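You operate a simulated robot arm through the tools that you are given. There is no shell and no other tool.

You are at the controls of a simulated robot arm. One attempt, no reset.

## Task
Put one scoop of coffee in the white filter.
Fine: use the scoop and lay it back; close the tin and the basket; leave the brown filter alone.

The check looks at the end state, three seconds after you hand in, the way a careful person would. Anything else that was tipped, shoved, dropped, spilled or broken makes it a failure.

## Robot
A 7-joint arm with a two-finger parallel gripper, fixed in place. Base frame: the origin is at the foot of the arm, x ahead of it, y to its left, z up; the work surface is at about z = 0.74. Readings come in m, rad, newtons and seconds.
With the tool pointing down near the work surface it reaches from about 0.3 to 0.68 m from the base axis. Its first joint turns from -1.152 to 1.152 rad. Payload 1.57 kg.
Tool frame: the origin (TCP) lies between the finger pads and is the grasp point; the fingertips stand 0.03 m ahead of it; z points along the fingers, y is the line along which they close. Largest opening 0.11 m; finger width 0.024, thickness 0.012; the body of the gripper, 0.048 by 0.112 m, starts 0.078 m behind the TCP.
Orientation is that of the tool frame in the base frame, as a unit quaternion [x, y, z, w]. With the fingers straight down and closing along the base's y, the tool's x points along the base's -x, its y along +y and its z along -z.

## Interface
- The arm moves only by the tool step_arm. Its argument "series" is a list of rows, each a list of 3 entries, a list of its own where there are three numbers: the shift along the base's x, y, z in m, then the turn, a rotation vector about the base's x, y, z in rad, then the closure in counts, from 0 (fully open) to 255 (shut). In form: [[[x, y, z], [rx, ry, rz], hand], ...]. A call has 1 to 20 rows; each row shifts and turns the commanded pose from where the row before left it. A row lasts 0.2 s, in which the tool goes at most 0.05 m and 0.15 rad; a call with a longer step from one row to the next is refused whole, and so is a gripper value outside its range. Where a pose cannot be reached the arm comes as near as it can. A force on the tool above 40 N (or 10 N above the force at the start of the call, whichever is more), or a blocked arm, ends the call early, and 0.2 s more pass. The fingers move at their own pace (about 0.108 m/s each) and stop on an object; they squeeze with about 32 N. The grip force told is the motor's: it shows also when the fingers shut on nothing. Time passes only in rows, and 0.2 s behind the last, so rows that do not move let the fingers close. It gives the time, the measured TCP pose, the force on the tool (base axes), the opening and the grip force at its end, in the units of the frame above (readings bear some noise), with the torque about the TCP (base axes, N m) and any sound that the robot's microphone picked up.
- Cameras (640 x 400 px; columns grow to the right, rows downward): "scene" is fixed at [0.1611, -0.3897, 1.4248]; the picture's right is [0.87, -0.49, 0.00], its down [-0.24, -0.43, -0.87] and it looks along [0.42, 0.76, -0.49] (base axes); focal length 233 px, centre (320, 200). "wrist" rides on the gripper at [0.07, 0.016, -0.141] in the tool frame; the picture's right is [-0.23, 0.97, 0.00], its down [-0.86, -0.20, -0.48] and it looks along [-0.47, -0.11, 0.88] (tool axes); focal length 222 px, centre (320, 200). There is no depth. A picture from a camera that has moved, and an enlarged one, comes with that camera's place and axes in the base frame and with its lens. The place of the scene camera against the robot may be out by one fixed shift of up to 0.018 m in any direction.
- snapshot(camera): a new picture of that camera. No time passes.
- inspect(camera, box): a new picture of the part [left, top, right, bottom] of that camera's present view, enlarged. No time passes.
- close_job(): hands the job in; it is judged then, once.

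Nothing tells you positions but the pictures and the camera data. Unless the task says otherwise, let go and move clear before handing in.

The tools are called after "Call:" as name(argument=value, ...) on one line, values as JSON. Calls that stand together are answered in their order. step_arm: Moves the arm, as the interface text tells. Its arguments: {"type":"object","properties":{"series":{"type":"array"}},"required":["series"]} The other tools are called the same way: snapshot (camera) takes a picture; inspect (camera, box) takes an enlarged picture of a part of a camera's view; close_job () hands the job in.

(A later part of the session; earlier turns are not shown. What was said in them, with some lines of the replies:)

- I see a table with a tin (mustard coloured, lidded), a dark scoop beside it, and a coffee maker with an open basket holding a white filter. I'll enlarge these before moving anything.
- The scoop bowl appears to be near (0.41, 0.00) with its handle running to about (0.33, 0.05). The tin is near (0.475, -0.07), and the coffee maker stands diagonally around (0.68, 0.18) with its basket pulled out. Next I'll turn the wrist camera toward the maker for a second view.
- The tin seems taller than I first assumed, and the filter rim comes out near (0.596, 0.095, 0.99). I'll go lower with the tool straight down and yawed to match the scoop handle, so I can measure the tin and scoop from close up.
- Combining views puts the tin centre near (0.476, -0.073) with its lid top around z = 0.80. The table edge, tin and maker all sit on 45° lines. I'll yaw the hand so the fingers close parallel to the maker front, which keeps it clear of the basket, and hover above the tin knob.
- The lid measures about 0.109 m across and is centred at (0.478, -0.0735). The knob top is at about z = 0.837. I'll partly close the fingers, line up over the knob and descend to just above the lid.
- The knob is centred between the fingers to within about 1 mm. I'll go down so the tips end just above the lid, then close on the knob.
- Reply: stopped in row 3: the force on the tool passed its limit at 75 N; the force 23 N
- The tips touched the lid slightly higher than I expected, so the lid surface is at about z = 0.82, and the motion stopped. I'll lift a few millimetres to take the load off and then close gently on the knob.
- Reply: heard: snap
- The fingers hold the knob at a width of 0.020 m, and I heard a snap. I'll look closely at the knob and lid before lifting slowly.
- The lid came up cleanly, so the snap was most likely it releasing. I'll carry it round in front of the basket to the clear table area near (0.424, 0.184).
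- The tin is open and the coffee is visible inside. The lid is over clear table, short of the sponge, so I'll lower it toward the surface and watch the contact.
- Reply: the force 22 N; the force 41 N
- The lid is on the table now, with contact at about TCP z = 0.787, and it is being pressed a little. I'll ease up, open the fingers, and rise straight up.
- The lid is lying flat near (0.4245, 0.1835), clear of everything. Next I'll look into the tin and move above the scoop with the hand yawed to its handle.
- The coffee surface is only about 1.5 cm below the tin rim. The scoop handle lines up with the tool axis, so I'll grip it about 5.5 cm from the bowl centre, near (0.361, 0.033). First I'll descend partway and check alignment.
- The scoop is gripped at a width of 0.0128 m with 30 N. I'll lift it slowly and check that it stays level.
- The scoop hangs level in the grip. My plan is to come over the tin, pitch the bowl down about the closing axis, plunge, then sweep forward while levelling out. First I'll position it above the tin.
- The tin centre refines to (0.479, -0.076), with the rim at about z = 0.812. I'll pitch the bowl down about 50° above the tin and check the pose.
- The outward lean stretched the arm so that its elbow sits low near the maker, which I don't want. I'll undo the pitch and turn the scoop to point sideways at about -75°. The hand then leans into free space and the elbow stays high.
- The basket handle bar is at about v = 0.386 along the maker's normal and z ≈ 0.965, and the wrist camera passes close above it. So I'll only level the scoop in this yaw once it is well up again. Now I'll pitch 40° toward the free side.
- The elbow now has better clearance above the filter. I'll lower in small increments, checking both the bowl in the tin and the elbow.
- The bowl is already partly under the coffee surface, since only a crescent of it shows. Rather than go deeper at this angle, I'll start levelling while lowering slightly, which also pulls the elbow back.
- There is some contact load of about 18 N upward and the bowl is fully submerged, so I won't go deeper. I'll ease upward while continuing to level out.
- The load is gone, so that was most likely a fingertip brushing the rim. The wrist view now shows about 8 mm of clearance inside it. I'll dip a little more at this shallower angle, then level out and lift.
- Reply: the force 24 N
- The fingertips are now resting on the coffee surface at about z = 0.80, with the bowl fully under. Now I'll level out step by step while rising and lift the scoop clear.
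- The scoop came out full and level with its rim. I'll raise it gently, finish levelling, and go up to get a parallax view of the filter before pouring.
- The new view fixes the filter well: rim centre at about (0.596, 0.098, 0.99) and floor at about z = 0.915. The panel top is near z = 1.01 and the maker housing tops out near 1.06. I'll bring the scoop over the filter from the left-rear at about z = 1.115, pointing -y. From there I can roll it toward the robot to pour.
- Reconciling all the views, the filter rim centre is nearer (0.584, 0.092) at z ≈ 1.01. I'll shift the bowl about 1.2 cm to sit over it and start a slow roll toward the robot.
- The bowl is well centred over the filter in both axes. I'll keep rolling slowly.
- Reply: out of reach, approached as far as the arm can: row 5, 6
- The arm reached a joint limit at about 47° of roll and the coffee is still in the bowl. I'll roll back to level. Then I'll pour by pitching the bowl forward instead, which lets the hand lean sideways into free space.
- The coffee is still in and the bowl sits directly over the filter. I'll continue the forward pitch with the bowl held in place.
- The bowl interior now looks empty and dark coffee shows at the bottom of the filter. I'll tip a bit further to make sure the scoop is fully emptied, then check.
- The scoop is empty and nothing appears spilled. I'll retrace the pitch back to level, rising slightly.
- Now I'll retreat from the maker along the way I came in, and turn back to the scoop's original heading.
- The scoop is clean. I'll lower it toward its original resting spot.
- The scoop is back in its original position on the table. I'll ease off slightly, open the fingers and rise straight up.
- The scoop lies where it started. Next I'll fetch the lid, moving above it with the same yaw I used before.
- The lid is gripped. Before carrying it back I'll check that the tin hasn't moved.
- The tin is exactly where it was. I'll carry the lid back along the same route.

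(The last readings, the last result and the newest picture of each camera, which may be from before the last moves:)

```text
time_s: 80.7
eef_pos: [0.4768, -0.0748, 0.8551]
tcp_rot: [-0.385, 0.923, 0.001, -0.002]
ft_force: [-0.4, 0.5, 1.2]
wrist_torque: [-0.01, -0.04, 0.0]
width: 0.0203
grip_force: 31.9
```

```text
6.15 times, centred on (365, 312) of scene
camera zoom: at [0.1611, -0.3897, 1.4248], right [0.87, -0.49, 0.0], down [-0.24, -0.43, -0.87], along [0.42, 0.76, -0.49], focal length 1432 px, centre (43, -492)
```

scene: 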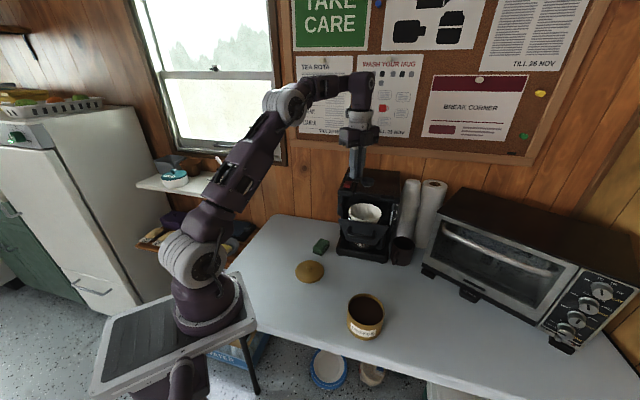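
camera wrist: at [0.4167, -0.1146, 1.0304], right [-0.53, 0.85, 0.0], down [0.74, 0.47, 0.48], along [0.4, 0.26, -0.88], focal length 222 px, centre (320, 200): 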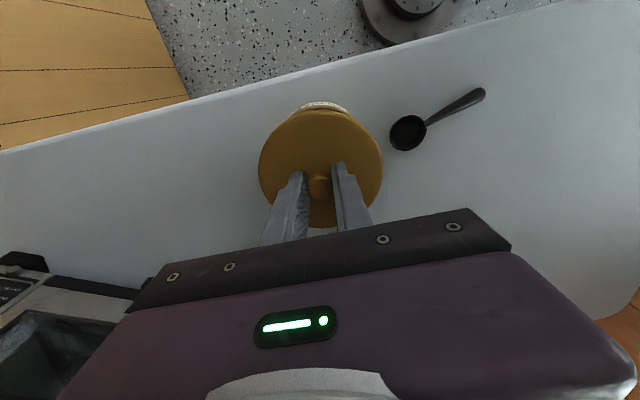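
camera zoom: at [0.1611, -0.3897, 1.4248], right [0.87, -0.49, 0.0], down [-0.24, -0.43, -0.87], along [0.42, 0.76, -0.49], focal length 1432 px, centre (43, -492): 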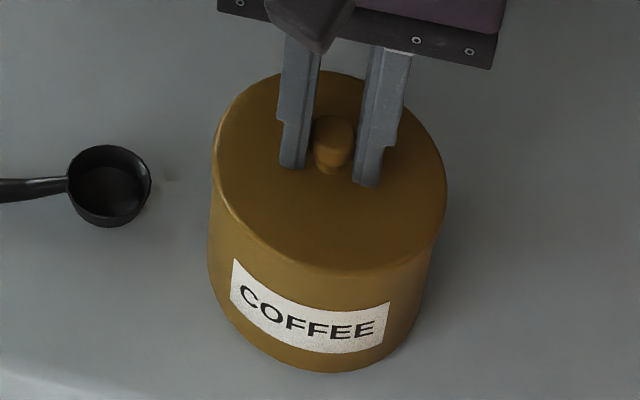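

The lid looks seated. I'll press down gently by another couple of millimetres to confirm it is fully on.

Call:
step_arm(series=[[[0, 0, -0.002], [0, 0, 0], 255], [[0, 0, -0.001], [0, 0, 0], 255], [[0, 0, 0], [0, 0, 0], 255]])

Call:
inspect(camera="scene", box=[330, 280, 400, 345])

```text
time_s: 81.5
eef_pos: [0.4766, -0.0751, 0.8517]
tcp_rot: [-0.385, 0.923, 0.0, 0.0]
ft_force: [-6.5, 5.2, 37.3]
wrist_torque: [0.2, 0.09, 0.08]
width: 0.0203
grip_force: 32.0
heard: snap
```

```text
6.15 times, centred on (365, 312) of scene
camera zoom: at [0.1604, -0.3895, 1.425], right [0.87, -0.49, 0.0], down [-0.24, -0.43, -0.87], along [0.43, 0.76, -0.49], focal length 1432 px, centre (43, -492)
```

zoom: 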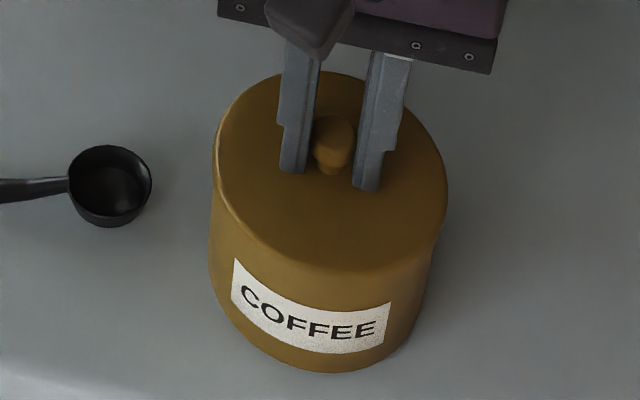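

A snap confirms the lid has latched. I'll release the pressure, open the fingers and back off upward.

Call:
step_arm(series=[[[0, 0, 0.0015], [0, 0, 0], 255], [[0, 0, 0], [0, 0, 0], 230], [[0, 0, 0], [0, 0, 0], 200], [[0, 0, 0], [0, 0, 0], 170], [[0, 0, 0], [0, 0, 0], 150], [[0, 0, 0], [0, 0, 0], 150]])

Call:
step_arm(series=[[[0, 0, 0.01], [0, 0, 0], 150], [[0, 0, 0.03], [0, 0, 0], 150], [[0, 0, 0.04], [0, 0, 0], 150], [[0, 0, 0.04], [0, 0, 0], 150], [[0, 0, 0], [0, 0, 0], 150]])

Call:
inspect(camera="scene", box=[330, 280, 400, 345])

Call:
snapshot(camera="wrist")

```text
time_s: 82.9
eef_pos: [0.4753, -0.076, 0.8531]
tcp_rot: [-0.385, 0.923, 0.001, -0.002]
ft_force: [0.5, 0.4, -0.4]
wrist_torque: [-0.01, -0.01, -0.01]
width: 0.0452
grip_force: 0.0
```

```text
time_s: 84.1
eef_pos: [0.4767, -0.0758, 0.9747]
tcp_rot: [-0.386, 0.923, 0.001, -0.001]
ft_force: [0.6, 0.0, -0.5]
wrist_torque: [0.03, 0.0, -0.01]
width: 0.0452
grip_force: 0.0
```

```text
6.15 times, centred on (365, 312) of scene
camera zoom: at [0.1611, -0.3897, 1.4248], right [0.87, -0.49, 0.0], down [-0.24, -0.43, -0.87], along [0.42, 0.76, -0.49], focal length 1432 px, centre (43, -492)
```

zoom: 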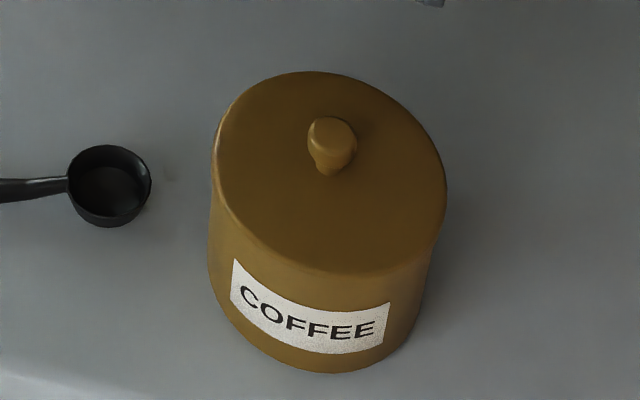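

```text
taken
camera wrist: at [0.4165, -0.114, 1.1168], right [-0.53, 0.85, 0.0], down [0.74, 0.47, 0.48], along [0.4, 0.26, -0.88], focal length 222 px, centre (320, 200)
```

wrist: 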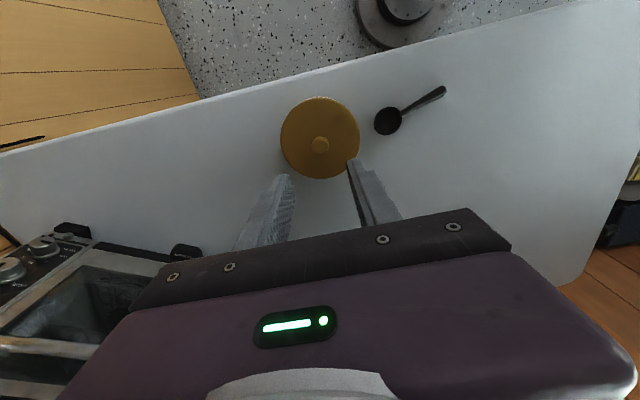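

The tin is closed. Next is the basket. With the fingers shut I'll come in front of its handle bar, which is centred at u ≈ 0.355, v ≈ 0.383 and z ≈ 0.97–0.99, and push it straight in along the maker's normal.

Call:
step_arm(series=[[[0.002, 0.012, 0.004], [0, 0, 0], 200], [[0.002, 0.015, 0.004], [0, 0, 0], 255], [[0.002, 0.016, 0.002], [0, 0, 0], 255], [[0.0018, 0.015, 0], [0, 0, 0], 255], [[0, 0, 0], [0, 0, 0], 255]])

Call:
snapshot(camera="scene")

Call:
inspect(camera="scene", box=[320, 170, 430, 290])

Call:
snapshot(camera="wrist")

```text
time_s: 85.3
eef_pos: [0.4842, -0.0183, 0.9829]
tcp_rot: [-0.386, 0.923, 0.001, -0.001]
ft_force: [0.3, -0.4, 0.0]
wrist_torque: [0.02, 0.03, 0.0]
width: 0.0
grip_force: 21.1
```

```text
taken
```

scene: 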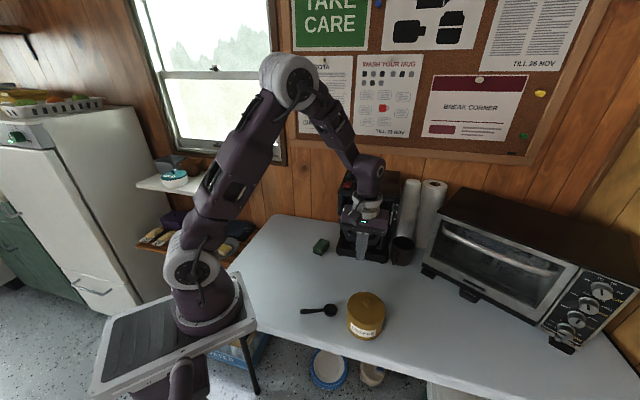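

```text
3.33 times, centred on (375, 230) of scene
camera zoom: at [0.1611, -0.3897, 1.4248], right [0.87, -0.49, 0.0], down [-0.24, -0.43, -0.87], along [0.42, 0.76, -0.49], focal length 775 px, centre (137, 100)
```

zoom: 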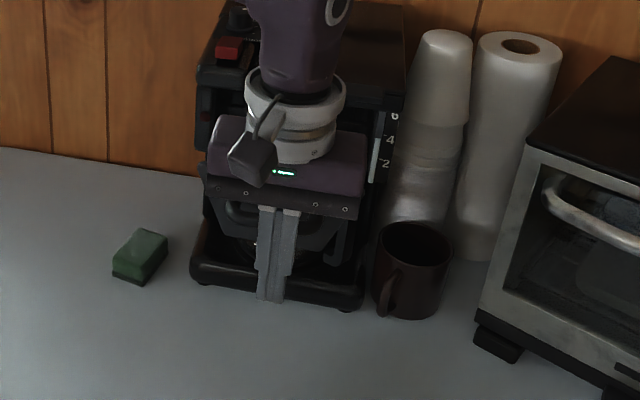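

```text
taken
camera wrist: at [0.4247, -0.0563, 1.1253], right [-0.53, 0.85, 0.0], down [0.74, 0.47, 0.48], along [0.4, 0.26, -0.88], focal length 222 px, centre (320, 200)
```

wrist: 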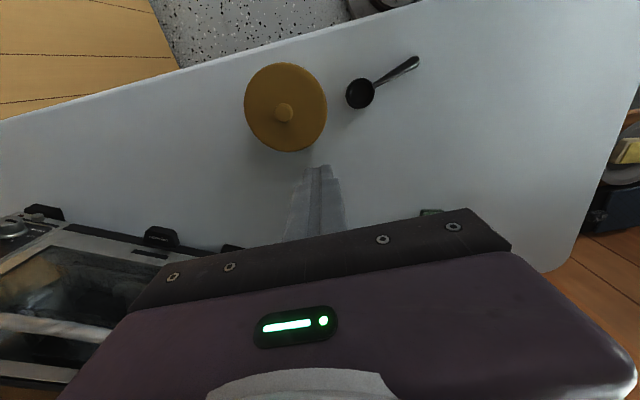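

The closed fingers are centred on the handle. I'll push along +v in small steps, watching force and the basket.

Call:
step_arm(series=[[[0.0085, 0.0085, 0], [0, 0, 0], 255], [[0.0085, 0.0085, 0], [0, 0, 0], 255], [[0.0071, 0.0071, 0], [0, 0, 0], 255], [[0.0071, 0.0071, 0], [0, 0, 0], 255], [[0, 0, 0], [0, 0, 0], 255]])

Call:
inspect(camera="scene", box=[320, 170, 430, 290])

```text
time_s: 86.5
eef_pos: [0.5159, 0.0137, 0.984]
tcp_rot: [-0.385, 0.923, 0.001, -0.001]
ft_force: [-0.1, -1.4, 0.2]
wrist_torque: [0.02, 0.03, 0.0]
width: 0.0001
grip_force: 20.8
```

```text
3.33 times, centred on (375, 230) of scene
camera zoom: at [0.1611, -0.3897, 1.4248], right [0.87, -0.49, 0.0], down [-0.24, -0.43, -0.87], along [0.42, 0.76, -0.49], focal length 775 px, centre (137, 100)
```

zoom: 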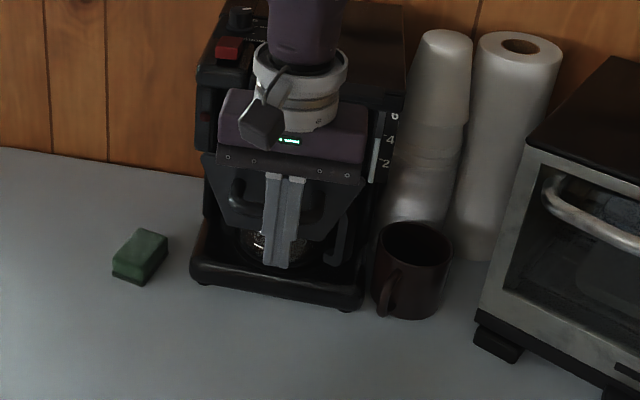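

Call:
inspect(camera="scene", box=[345, 195, 400, 260])

Call:
step_arm(series=[[[0.0071, 0.0071, 0], [0, 0, 0], 255], [[0.0071, 0.0071, 0], [0, 0, 0], 255], [[0, 0, 0], [0, 0, 0], 255]])

Call:
inspect(camera="scene", box=[345, 195, 400, 260])

```text
6.15 times, centred on (372, 228) of scene
camera zoom: at [0.1611, -0.3897, 1.4248], right [0.87, -0.49, 0.0], down [-0.24, -0.43, -0.87], along [0.42, 0.76, -0.49], focal length 1432 px, centre (-3, 31)
```

zoom: 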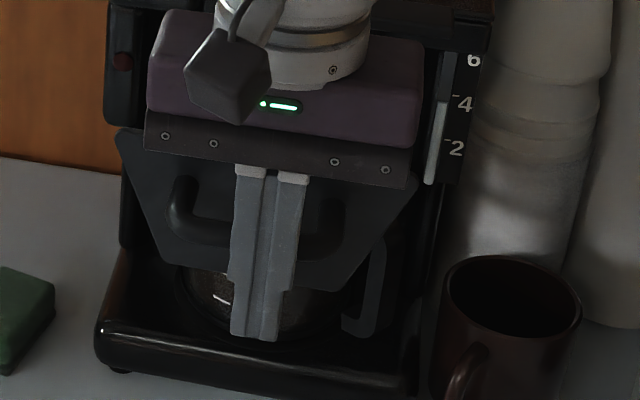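

```text
time_s: 87.3
eef_pos: [0.5308, 0.028, 0.9833]
tcp_rot: [-0.385, 0.923, 0.002, -0.002]
ft_force: [0.3, 0.2, -0.1]
wrist_torque: [0.0, 0.01, 0.03]
width: 0.0
grip_force: 20.9
```

```text
6.15 times, centred on (372, 228) of scene
camera zoom: at [0.1611, -0.3897, 1.4248], right [0.87, -0.49, 0.0], down [-0.24, -0.43, -0.87], along [0.42, 0.76, -0.49], focal length 1432 px, centre (-3, 31)
```

zoom: 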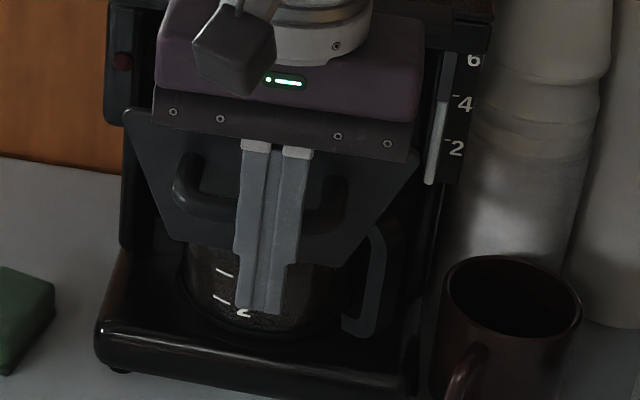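

The basket is sliding in smoothly with almost no force. I'll continue.

Call:
step_arm(series=[[[0.0071, 0.0071, 0], [0, 0, 0], 255], [[0.0071, 0.0071, 0], [0, 0, 0], 255], [[0.0071, 0.0071, 0], [0, 0, 0], 255], [[0, 0, 0], [0, 0, 0], 255]])

Call:
inspect(camera="scene", box=[345, 180, 400, 260])

Call:
inspect(camera="scene", box=[300, 130, 440, 270])

```text
time_s: 88.3
eef_pos: [0.5511, 0.0487, 0.9839]
tcp_rot: [-0.385, 0.923, 0.001, -0.002]
ft_force: [-0.3, -0.3, -0.9]
wrist_torque: [0.01, 0.01, 0.0]
width: 0.0
grip_force: 21.2
```

```text
5.00 times, centred on (372, 220) of scene
camera zoom: at [0.1611, -0.3897, 1.4248], right [0.87, -0.49, 0.0], down [-0.24, -0.43, -0.87], along [0.42, 0.76, -0.49], focal length 1163 px, centre (58, 100)
```

zoom: 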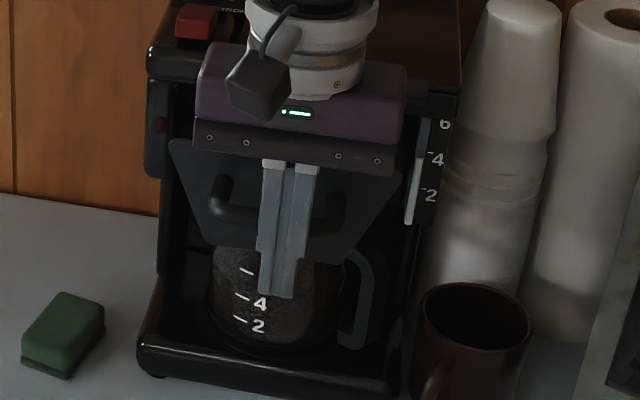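

```text
2.86 times, centred on (370, 200) of scene
camera zoom: at [0.1611, -0.3897, 1.4248], right [0.87, -0.49, 0.0], down [-0.24, -0.43, -0.87], along [0.42, 0.76, -0.49], focal length 665 px, centre (177, 200)
```

zoom: 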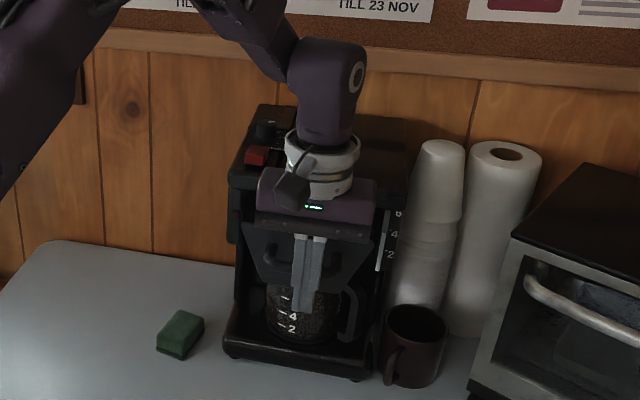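

Call:
step_arm(series=[[[0.0071, 0.0071, 0], [0, 0, 0], 255], [[0.0071, 0.0071, 0], [0, 0, 0], 255], [[0, 0, 0], [0, 0, 0], 255]])

Call:
inspect(camera="scene", box=[345, 170, 405, 250])

Call:
snapshot(camera="wrist")

```text
time_s: 89.1
eef_pos: [0.5652, 0.0653, 0.9831]
tcp_rot: [-0.384, 0.923, 0.001, -0.001]
ft_force: [0.1, -0.8, 0.8]
wrist_torque: [0.03, 0.01, 0.0]
width: 0.0001
grip_force: 20.9
```

```text
5.00 times, centred on (375, 210) of scene
camera zoom: at [0.1611, -0.3897, 1.4248], right [0.87, -0.49, 0.0], down [-0.24, -0.43, -0.87], along [0.42, 0.76, -0.49], focal length 1163 px, centre (45, 150)
```

zoom: 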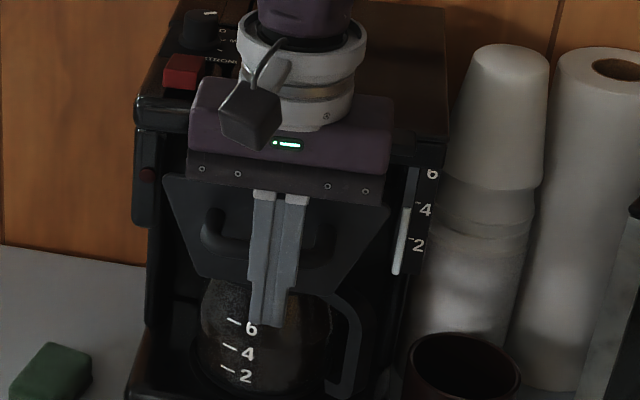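

```text
taken
camera wrist: at [0.5049, 0.0254, 1.1257], right [-0.53, 0.85, 0.0], down [0.74, 0.47, 0.48], along [0.4, 0.26, -0.88], focal length 222 px, centre (320, 200)
```

wrist: 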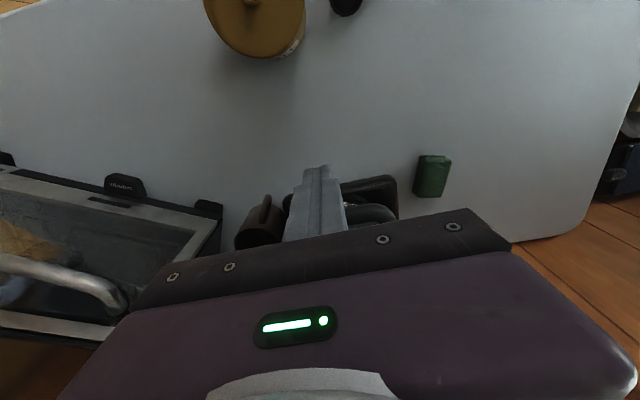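

The handle bar is clearly well above the fingertips, so I can raise the hand 2 cm to stay clear of the housing. Then I'll finish the push.

Call:
step_arm(series=[[[-0.004, -0.004, 0], [0, 0, 0], 255], [[0, 0, 0.02], [0, 0, 0], 255], [[0.004, 0.004, 0], [0, 0, 0], 255], [[0.0071, 0.0071, 0], [0, 0, 0], 255], [[0.0071, 0.0071, 0], [0, 0, 0], 255], [[0, 0, 0], [0, 0, 0], 255]])

Call:
inspect(camera="scene", box=[345, 170, 405, 250])

```text
time_s: 90.5
eef_pos: [0.5801, 0.078, 1.0039]
tcp_rot: [-0.385, 0.923, 0.001, -0.002]
ft_force: [-0.4, -0.8, 0.0]
wrist_torque: [-0.01, 0.03, 0.01]
width: 0.0
grip_force: 20.9
```

```text
5.00 times, centred on (375, 210) of scene
camera zoom: at [0.1611, -0.3897, 1.4248], right [0.87, -0.49, 0.0], down [-0.24, -0.43, -0.87], along [0.42, 0.76, -0.49], focal length 1163 px, centre (45, 150)
```

zoom: 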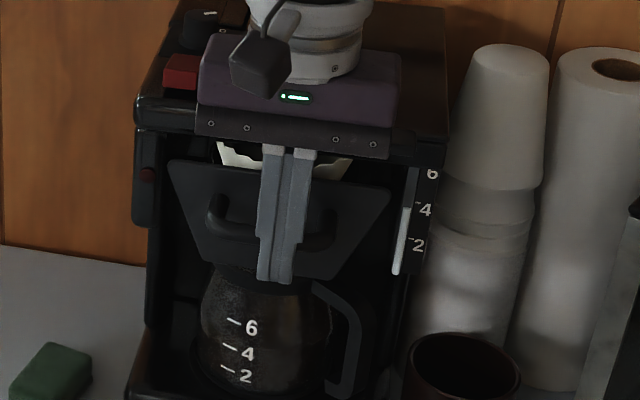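

Call:
step_arm(series=[[[0.0071, 0.0071, 0], [0, 0, 0], 255], [[0.0071, 0.0071, 0], [0, 0, 0], 255], [[0, 0, 0], [0, 0, 0], 255]])

Call:
inspect(camera="scene", box=[345, 160, 405, 240])

```text
time_s: 91.3
eef_pos: [0.5934, 0.0927, 1.0031]
tcp_rot: [-0.385, 0.923, 0.001, -0.002]
ft_force: [-0.3, -0.3, 0.0]
wrist_torque: [0.01, -0.01, 0.01]
width: 0.0
grip_force: 21.3
```

```text
5.00 times, centred on (375, 200) of scene
camera zoom: at [0.1611, -0.3897, 1.4248], right [0.87, -0.49, 0.0], down [-0.24, -0.43, -0.87], along [0.42, 0.76, -0.49], focal length 1163 px, centre (45, 200)
```

zoom: 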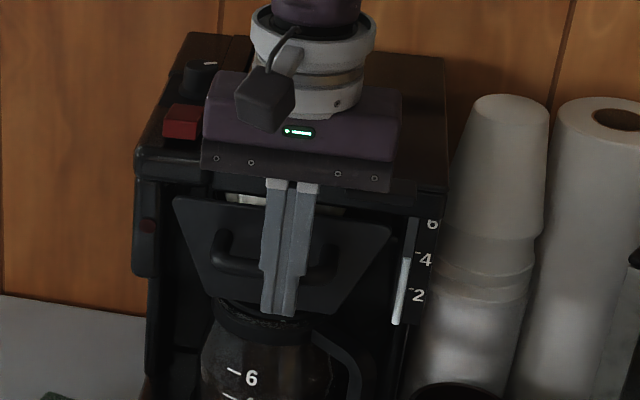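

Call:
step_arm(series=[[[0.005, 0.005, 0.002], [0, 0, 0], 255], [[0.005, 0.005, 0.002], [0, 0, 0], 255], [[0, 0, 0], [0, 0, 0], 255]])

Call:
inspect(camera="scene", box=[345, 160, 405, 240])

```text
time_s: 92.1
eef_pos: [0.6011, 0.0999, 1.0076]
tcp_rot: [-0.384, 0.923, 0.001, -0.004]
ft_force: [-14.2, -13.6, -3.7]
wrist_torque: [-0.27, 0.19, 0.04]
width: 0.0
grip_force: 21.2
```

```text
5.00 times, centred on (375, 200) of scene
camera zoom: at [0.1608, -0.39, 1.4248], right [0.87, -0.49, 0.0], down [-0.24, -0.43, -0.87], along [0.42, 0.76, -0.49], focal length 1163 px, centre (45, 200)
```

zoom: 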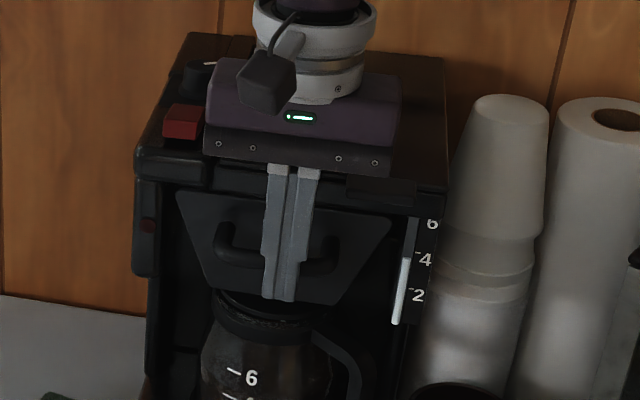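

About 20 N of resistance at the handle suggests the basket has reached its stop. I'll apply a touch more to make sure it is fully home.

Call:
step_arm(series=[[[0.0015, 0.0015, 0], [0, 0, 0], 255], [[0, 0, 0], [0, 0, 0], 255]])

Call:
inspect(camera="scene", box=[345, 160, 405, 240])

```text
time_s: 92.8
eef_pos: [0.6019, 0.1001, 1.0069]
tcp_rot: [-0.384, 0.923, 0.0, -0.009]
ft_force: [-7.2, -3.7, 2.3]
wrist_torque: [-0.12, 0.05, 0.04]
width: 0.0001
grip_force: 21.3
stopped in row 2: the force on the tool passed its limit at 40 N (the readings are from after the stop); the commanded pose is now the measured one
```

```text
5.00 times, centred on (375, 200) of scene
camera zoom: at [0.161, -0.3898, 1.4248], right [0.87, -0.49, 0.0], down [-0.24, -0.43, -0.87], along [0.42, 0.76, -0.49], focal length 1163 px, centre (45, 200)
```

zoom: 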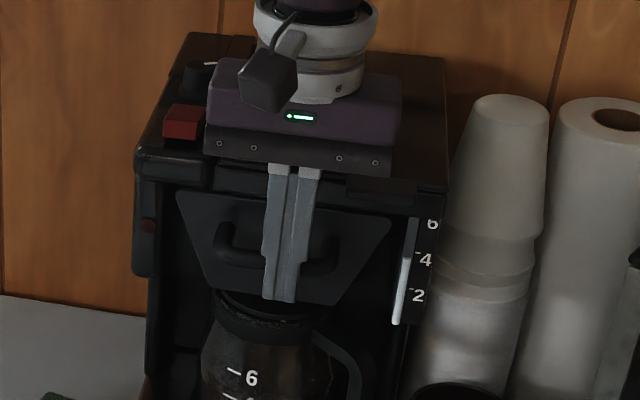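

The basket is at its hard stop. I'll back straight off, rise and move clear, then inspect everything.

Call:
step_arm(series=[[[-0.004, -0.004, 0], [0, 0, 0], 255], [[-0.01, -0.01, 0], [0, 0, 0], 255], [[-0.02, -0.02, 0], [0, 0, 0], 255], [[-0.025, -0.025, 0.01], [0, 0, 0], 255], [[-0.025, -0.025, 0.02], [0, 0, 0], 255], [[-0.025, -0.025, 0.03], [0, 0, 0], 255], [[-0.02, -0.01, 0.04], [0, 0, 0], 200], [[-0.02, 0, 0.045], [0, 0, 0], 120], [[-0.02, 0, 0.045], [0, 0, 0], 60], [[-0.02, 0, 0.045], [0, 0, 0], 0], [[0, 0, 0], [0, 0, 0], 0]])

Call:
snapshot(camera="scene")

Call:
inspect(camera="scene", box=[320, 150, 430, 280])

Call:
snapshot(camera="wrist")

```text
time_s: 95.2
eef_pos: [0.4131, -0.0181, 1.2454]
tcp_rot: [-0.385, 0.923, 0.0, -0.007]
ft_force: [-0.4, 0.3, -0.5]
wrist_torque: [-0.03, -0.01, -0.01]
width: 0.1104
grip_force: 0.1
```

```text
taken
```

scene: 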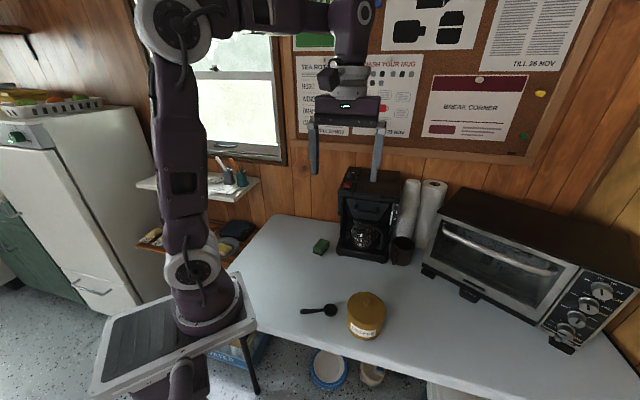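

```text
3.08 times, centred on (375, 215) of scene
camera zoom: at [0.1611, -0.3897, 1.4248], right [0.87, -0.49, 0.0], down [-0.24, -0.43, -0.87], along [0.42, 0.76, -0.49], focal length 716 px, centre (151, 154)
```

zoom: 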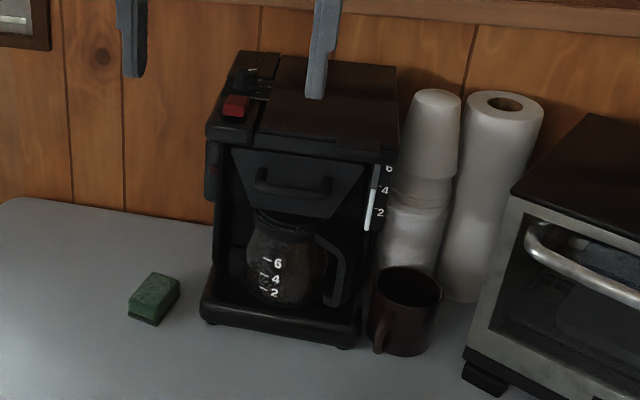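

```text
taken
camera wrist: at [0.3542, -0.0558, 1.3867], right [-0.53, 0.85, 0.0], down [0.75, 0.47, 0.47], along [0.39, 0.25, -0.88], focal length 222 px, centre (320, 200)
```

wrist: 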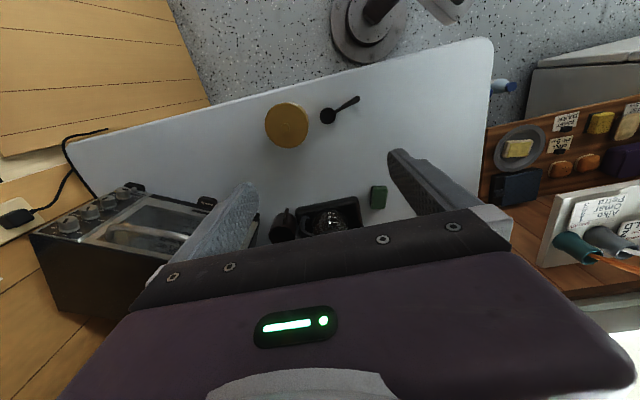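

The basket looks closed and flush under the housing. I'll check closely for completeness and any spills.

Call:
inspect(camera="scene", box=[335, 160, 410, 220])

Call:
inspect(camera="scene", box=[290, 270, 400, 350])

Call:
inspect(camera="scene", box=[330, 210, 410, 275])

Call:
inspect(camera="wrist", box=[250, 80, 420, 250])

```text
6.67 times, centred on (372, 190) of scene
camera zoom: at [0.1611, -0.3897, 1.4248], right [0.87, -0.49, 0.0], down [-0.24, -0.43, -0.87], along [0.42, 0.76, -0.49], focal length 1551 px, centre (-30, 267)
```

zoom: 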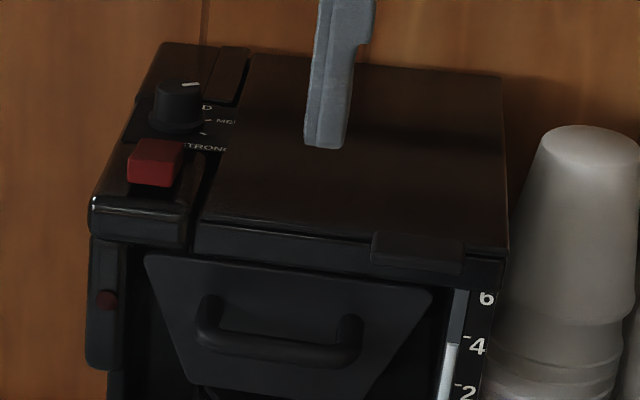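

```text
5.00 times, centred on (345, 310) of scene
camera zoom: at [0.1611, -0.3897, 1.4248], right [0.87, -0.49, 0.0], down [-0.24, -0.43, -0.87], along [0.42, 0.76, -0.49], focal length 1163 px, centre (195, -350)
```

zoom: 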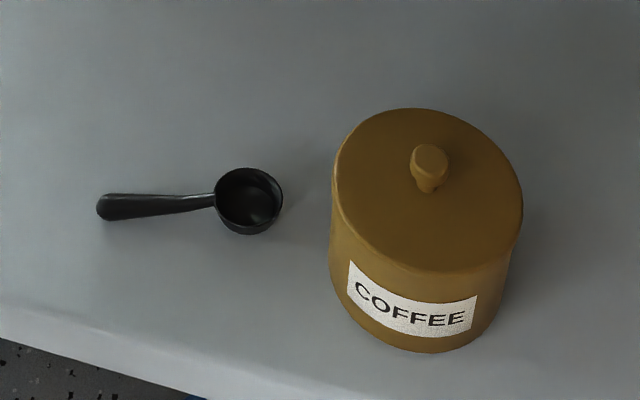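

```text
6.15 times, centred on (370, 242) of scene
camera zoom: at [0.1611, -0.3897, 1.4248], right [0.87, -0.49, 0.0], down [-0.24, -0.43, -0.87], along [0.42, 0.76, -0.49], focal length 1432 px, centre (12, -62)
```

zoom: 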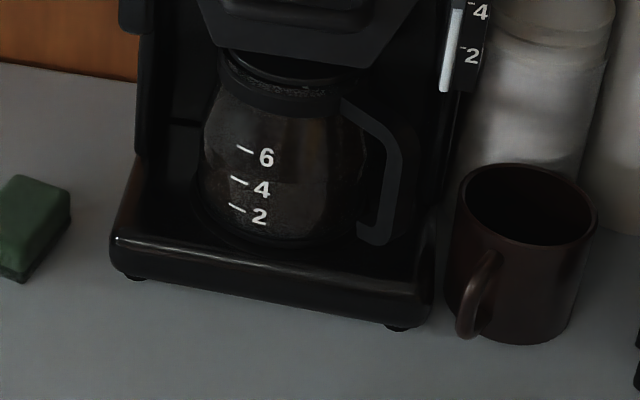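

```text
2.35 times, centred on (335, 165) of wrist
camera zoom: at [0.3542, -0.0558, 1.3867], right [-0.53, 0.85, 0.0], down [0.75, 0.47, 0.47], along [0.39, 0.25, -0.88], focal length 523 px, centre (285, 282)
```

zoom: 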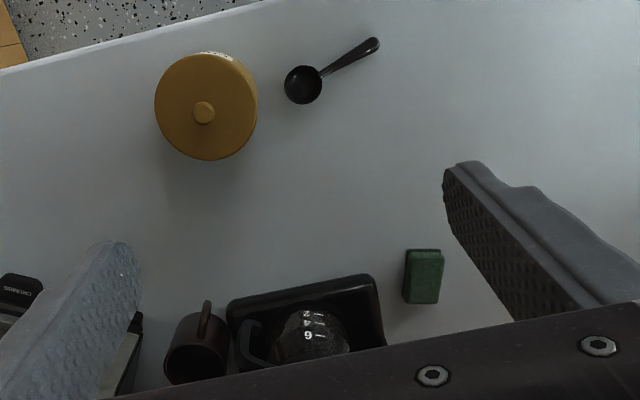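

Call:
inspect(camera="scene", box=[320, 170, 430, 290])

Call:
inspect(camera="scene", box=[310, 150, 450, 270])

```text
3.33 times, centred on (375, 230) of scene
camera zoom: at [0.1611, -0.3897, 1.4248], right [0.87, -0.49, 0.0], down [-0.24, -0.43, -0.87], along [0.42, 0.76, -0.49], focal length 775 px, centre (137, 100)
```

zoom: 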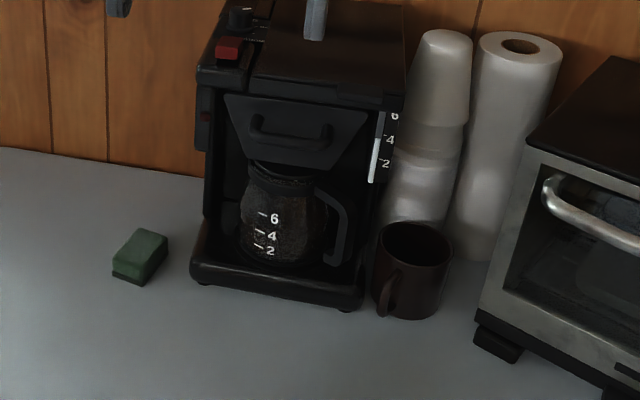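

```text
3.33 times, centred on (380, 210) of scene
camera zoom: at [0.1611, -0.3897, 1.4248], right [0.87, -0.49, 0.0], down [-0.24, -0.43, -0.87], along [0.42, 0.76, -0.49], focal length 775 px, centre (120, 167)
```

zoom: 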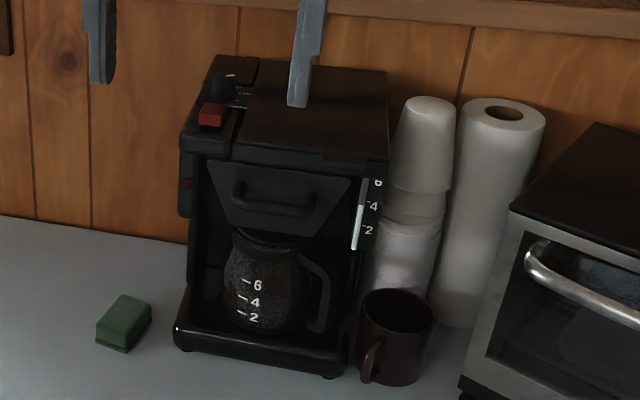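

One level scoop of coffee is in the white filter and the basket is pushed fully in. The tin lid is snapped back on, and the scoop is empty and lying in its original place. The maker, mug, sponge and tin haven't moved, I see no spills, and the hand is clear, so I'm handing in.

Call:
close_job()

```text
The job is handed in.
```

I put one level scoop of coffee in the white filter and handed the job in. No result came back, so I can't say whether it passed.

- **Scoop:** it came out of the tin full and went into the filter in one tip. It is empty and back where it lay at the start.
- **Tin:** the lid is back on, and I heard it snap shut. The tin is within about 1 mm of its original position.
- **Basket:** it is pushed in until it hit a hard stop at about 40 N, and it looks flush under the housing.
- **Brown filter:** I never saw one in the basket or on the table, so nothing like it was touched.

The last pictures show no spills, and the maker, mug and sponge are where they were. The hand is open and clear.

Three contacts were harder than I intended:

- **Lid:** the fingertips came down on it with about 75 N before I gripped the knob.
- **In the tin:** the fingertips loaded at about 18 N and then 24 N, the first probably against the rim and the second against the coffee.
- **Setting the lid down:** I pressed it onto the table with about 41 N.

None of these left a visible mark.
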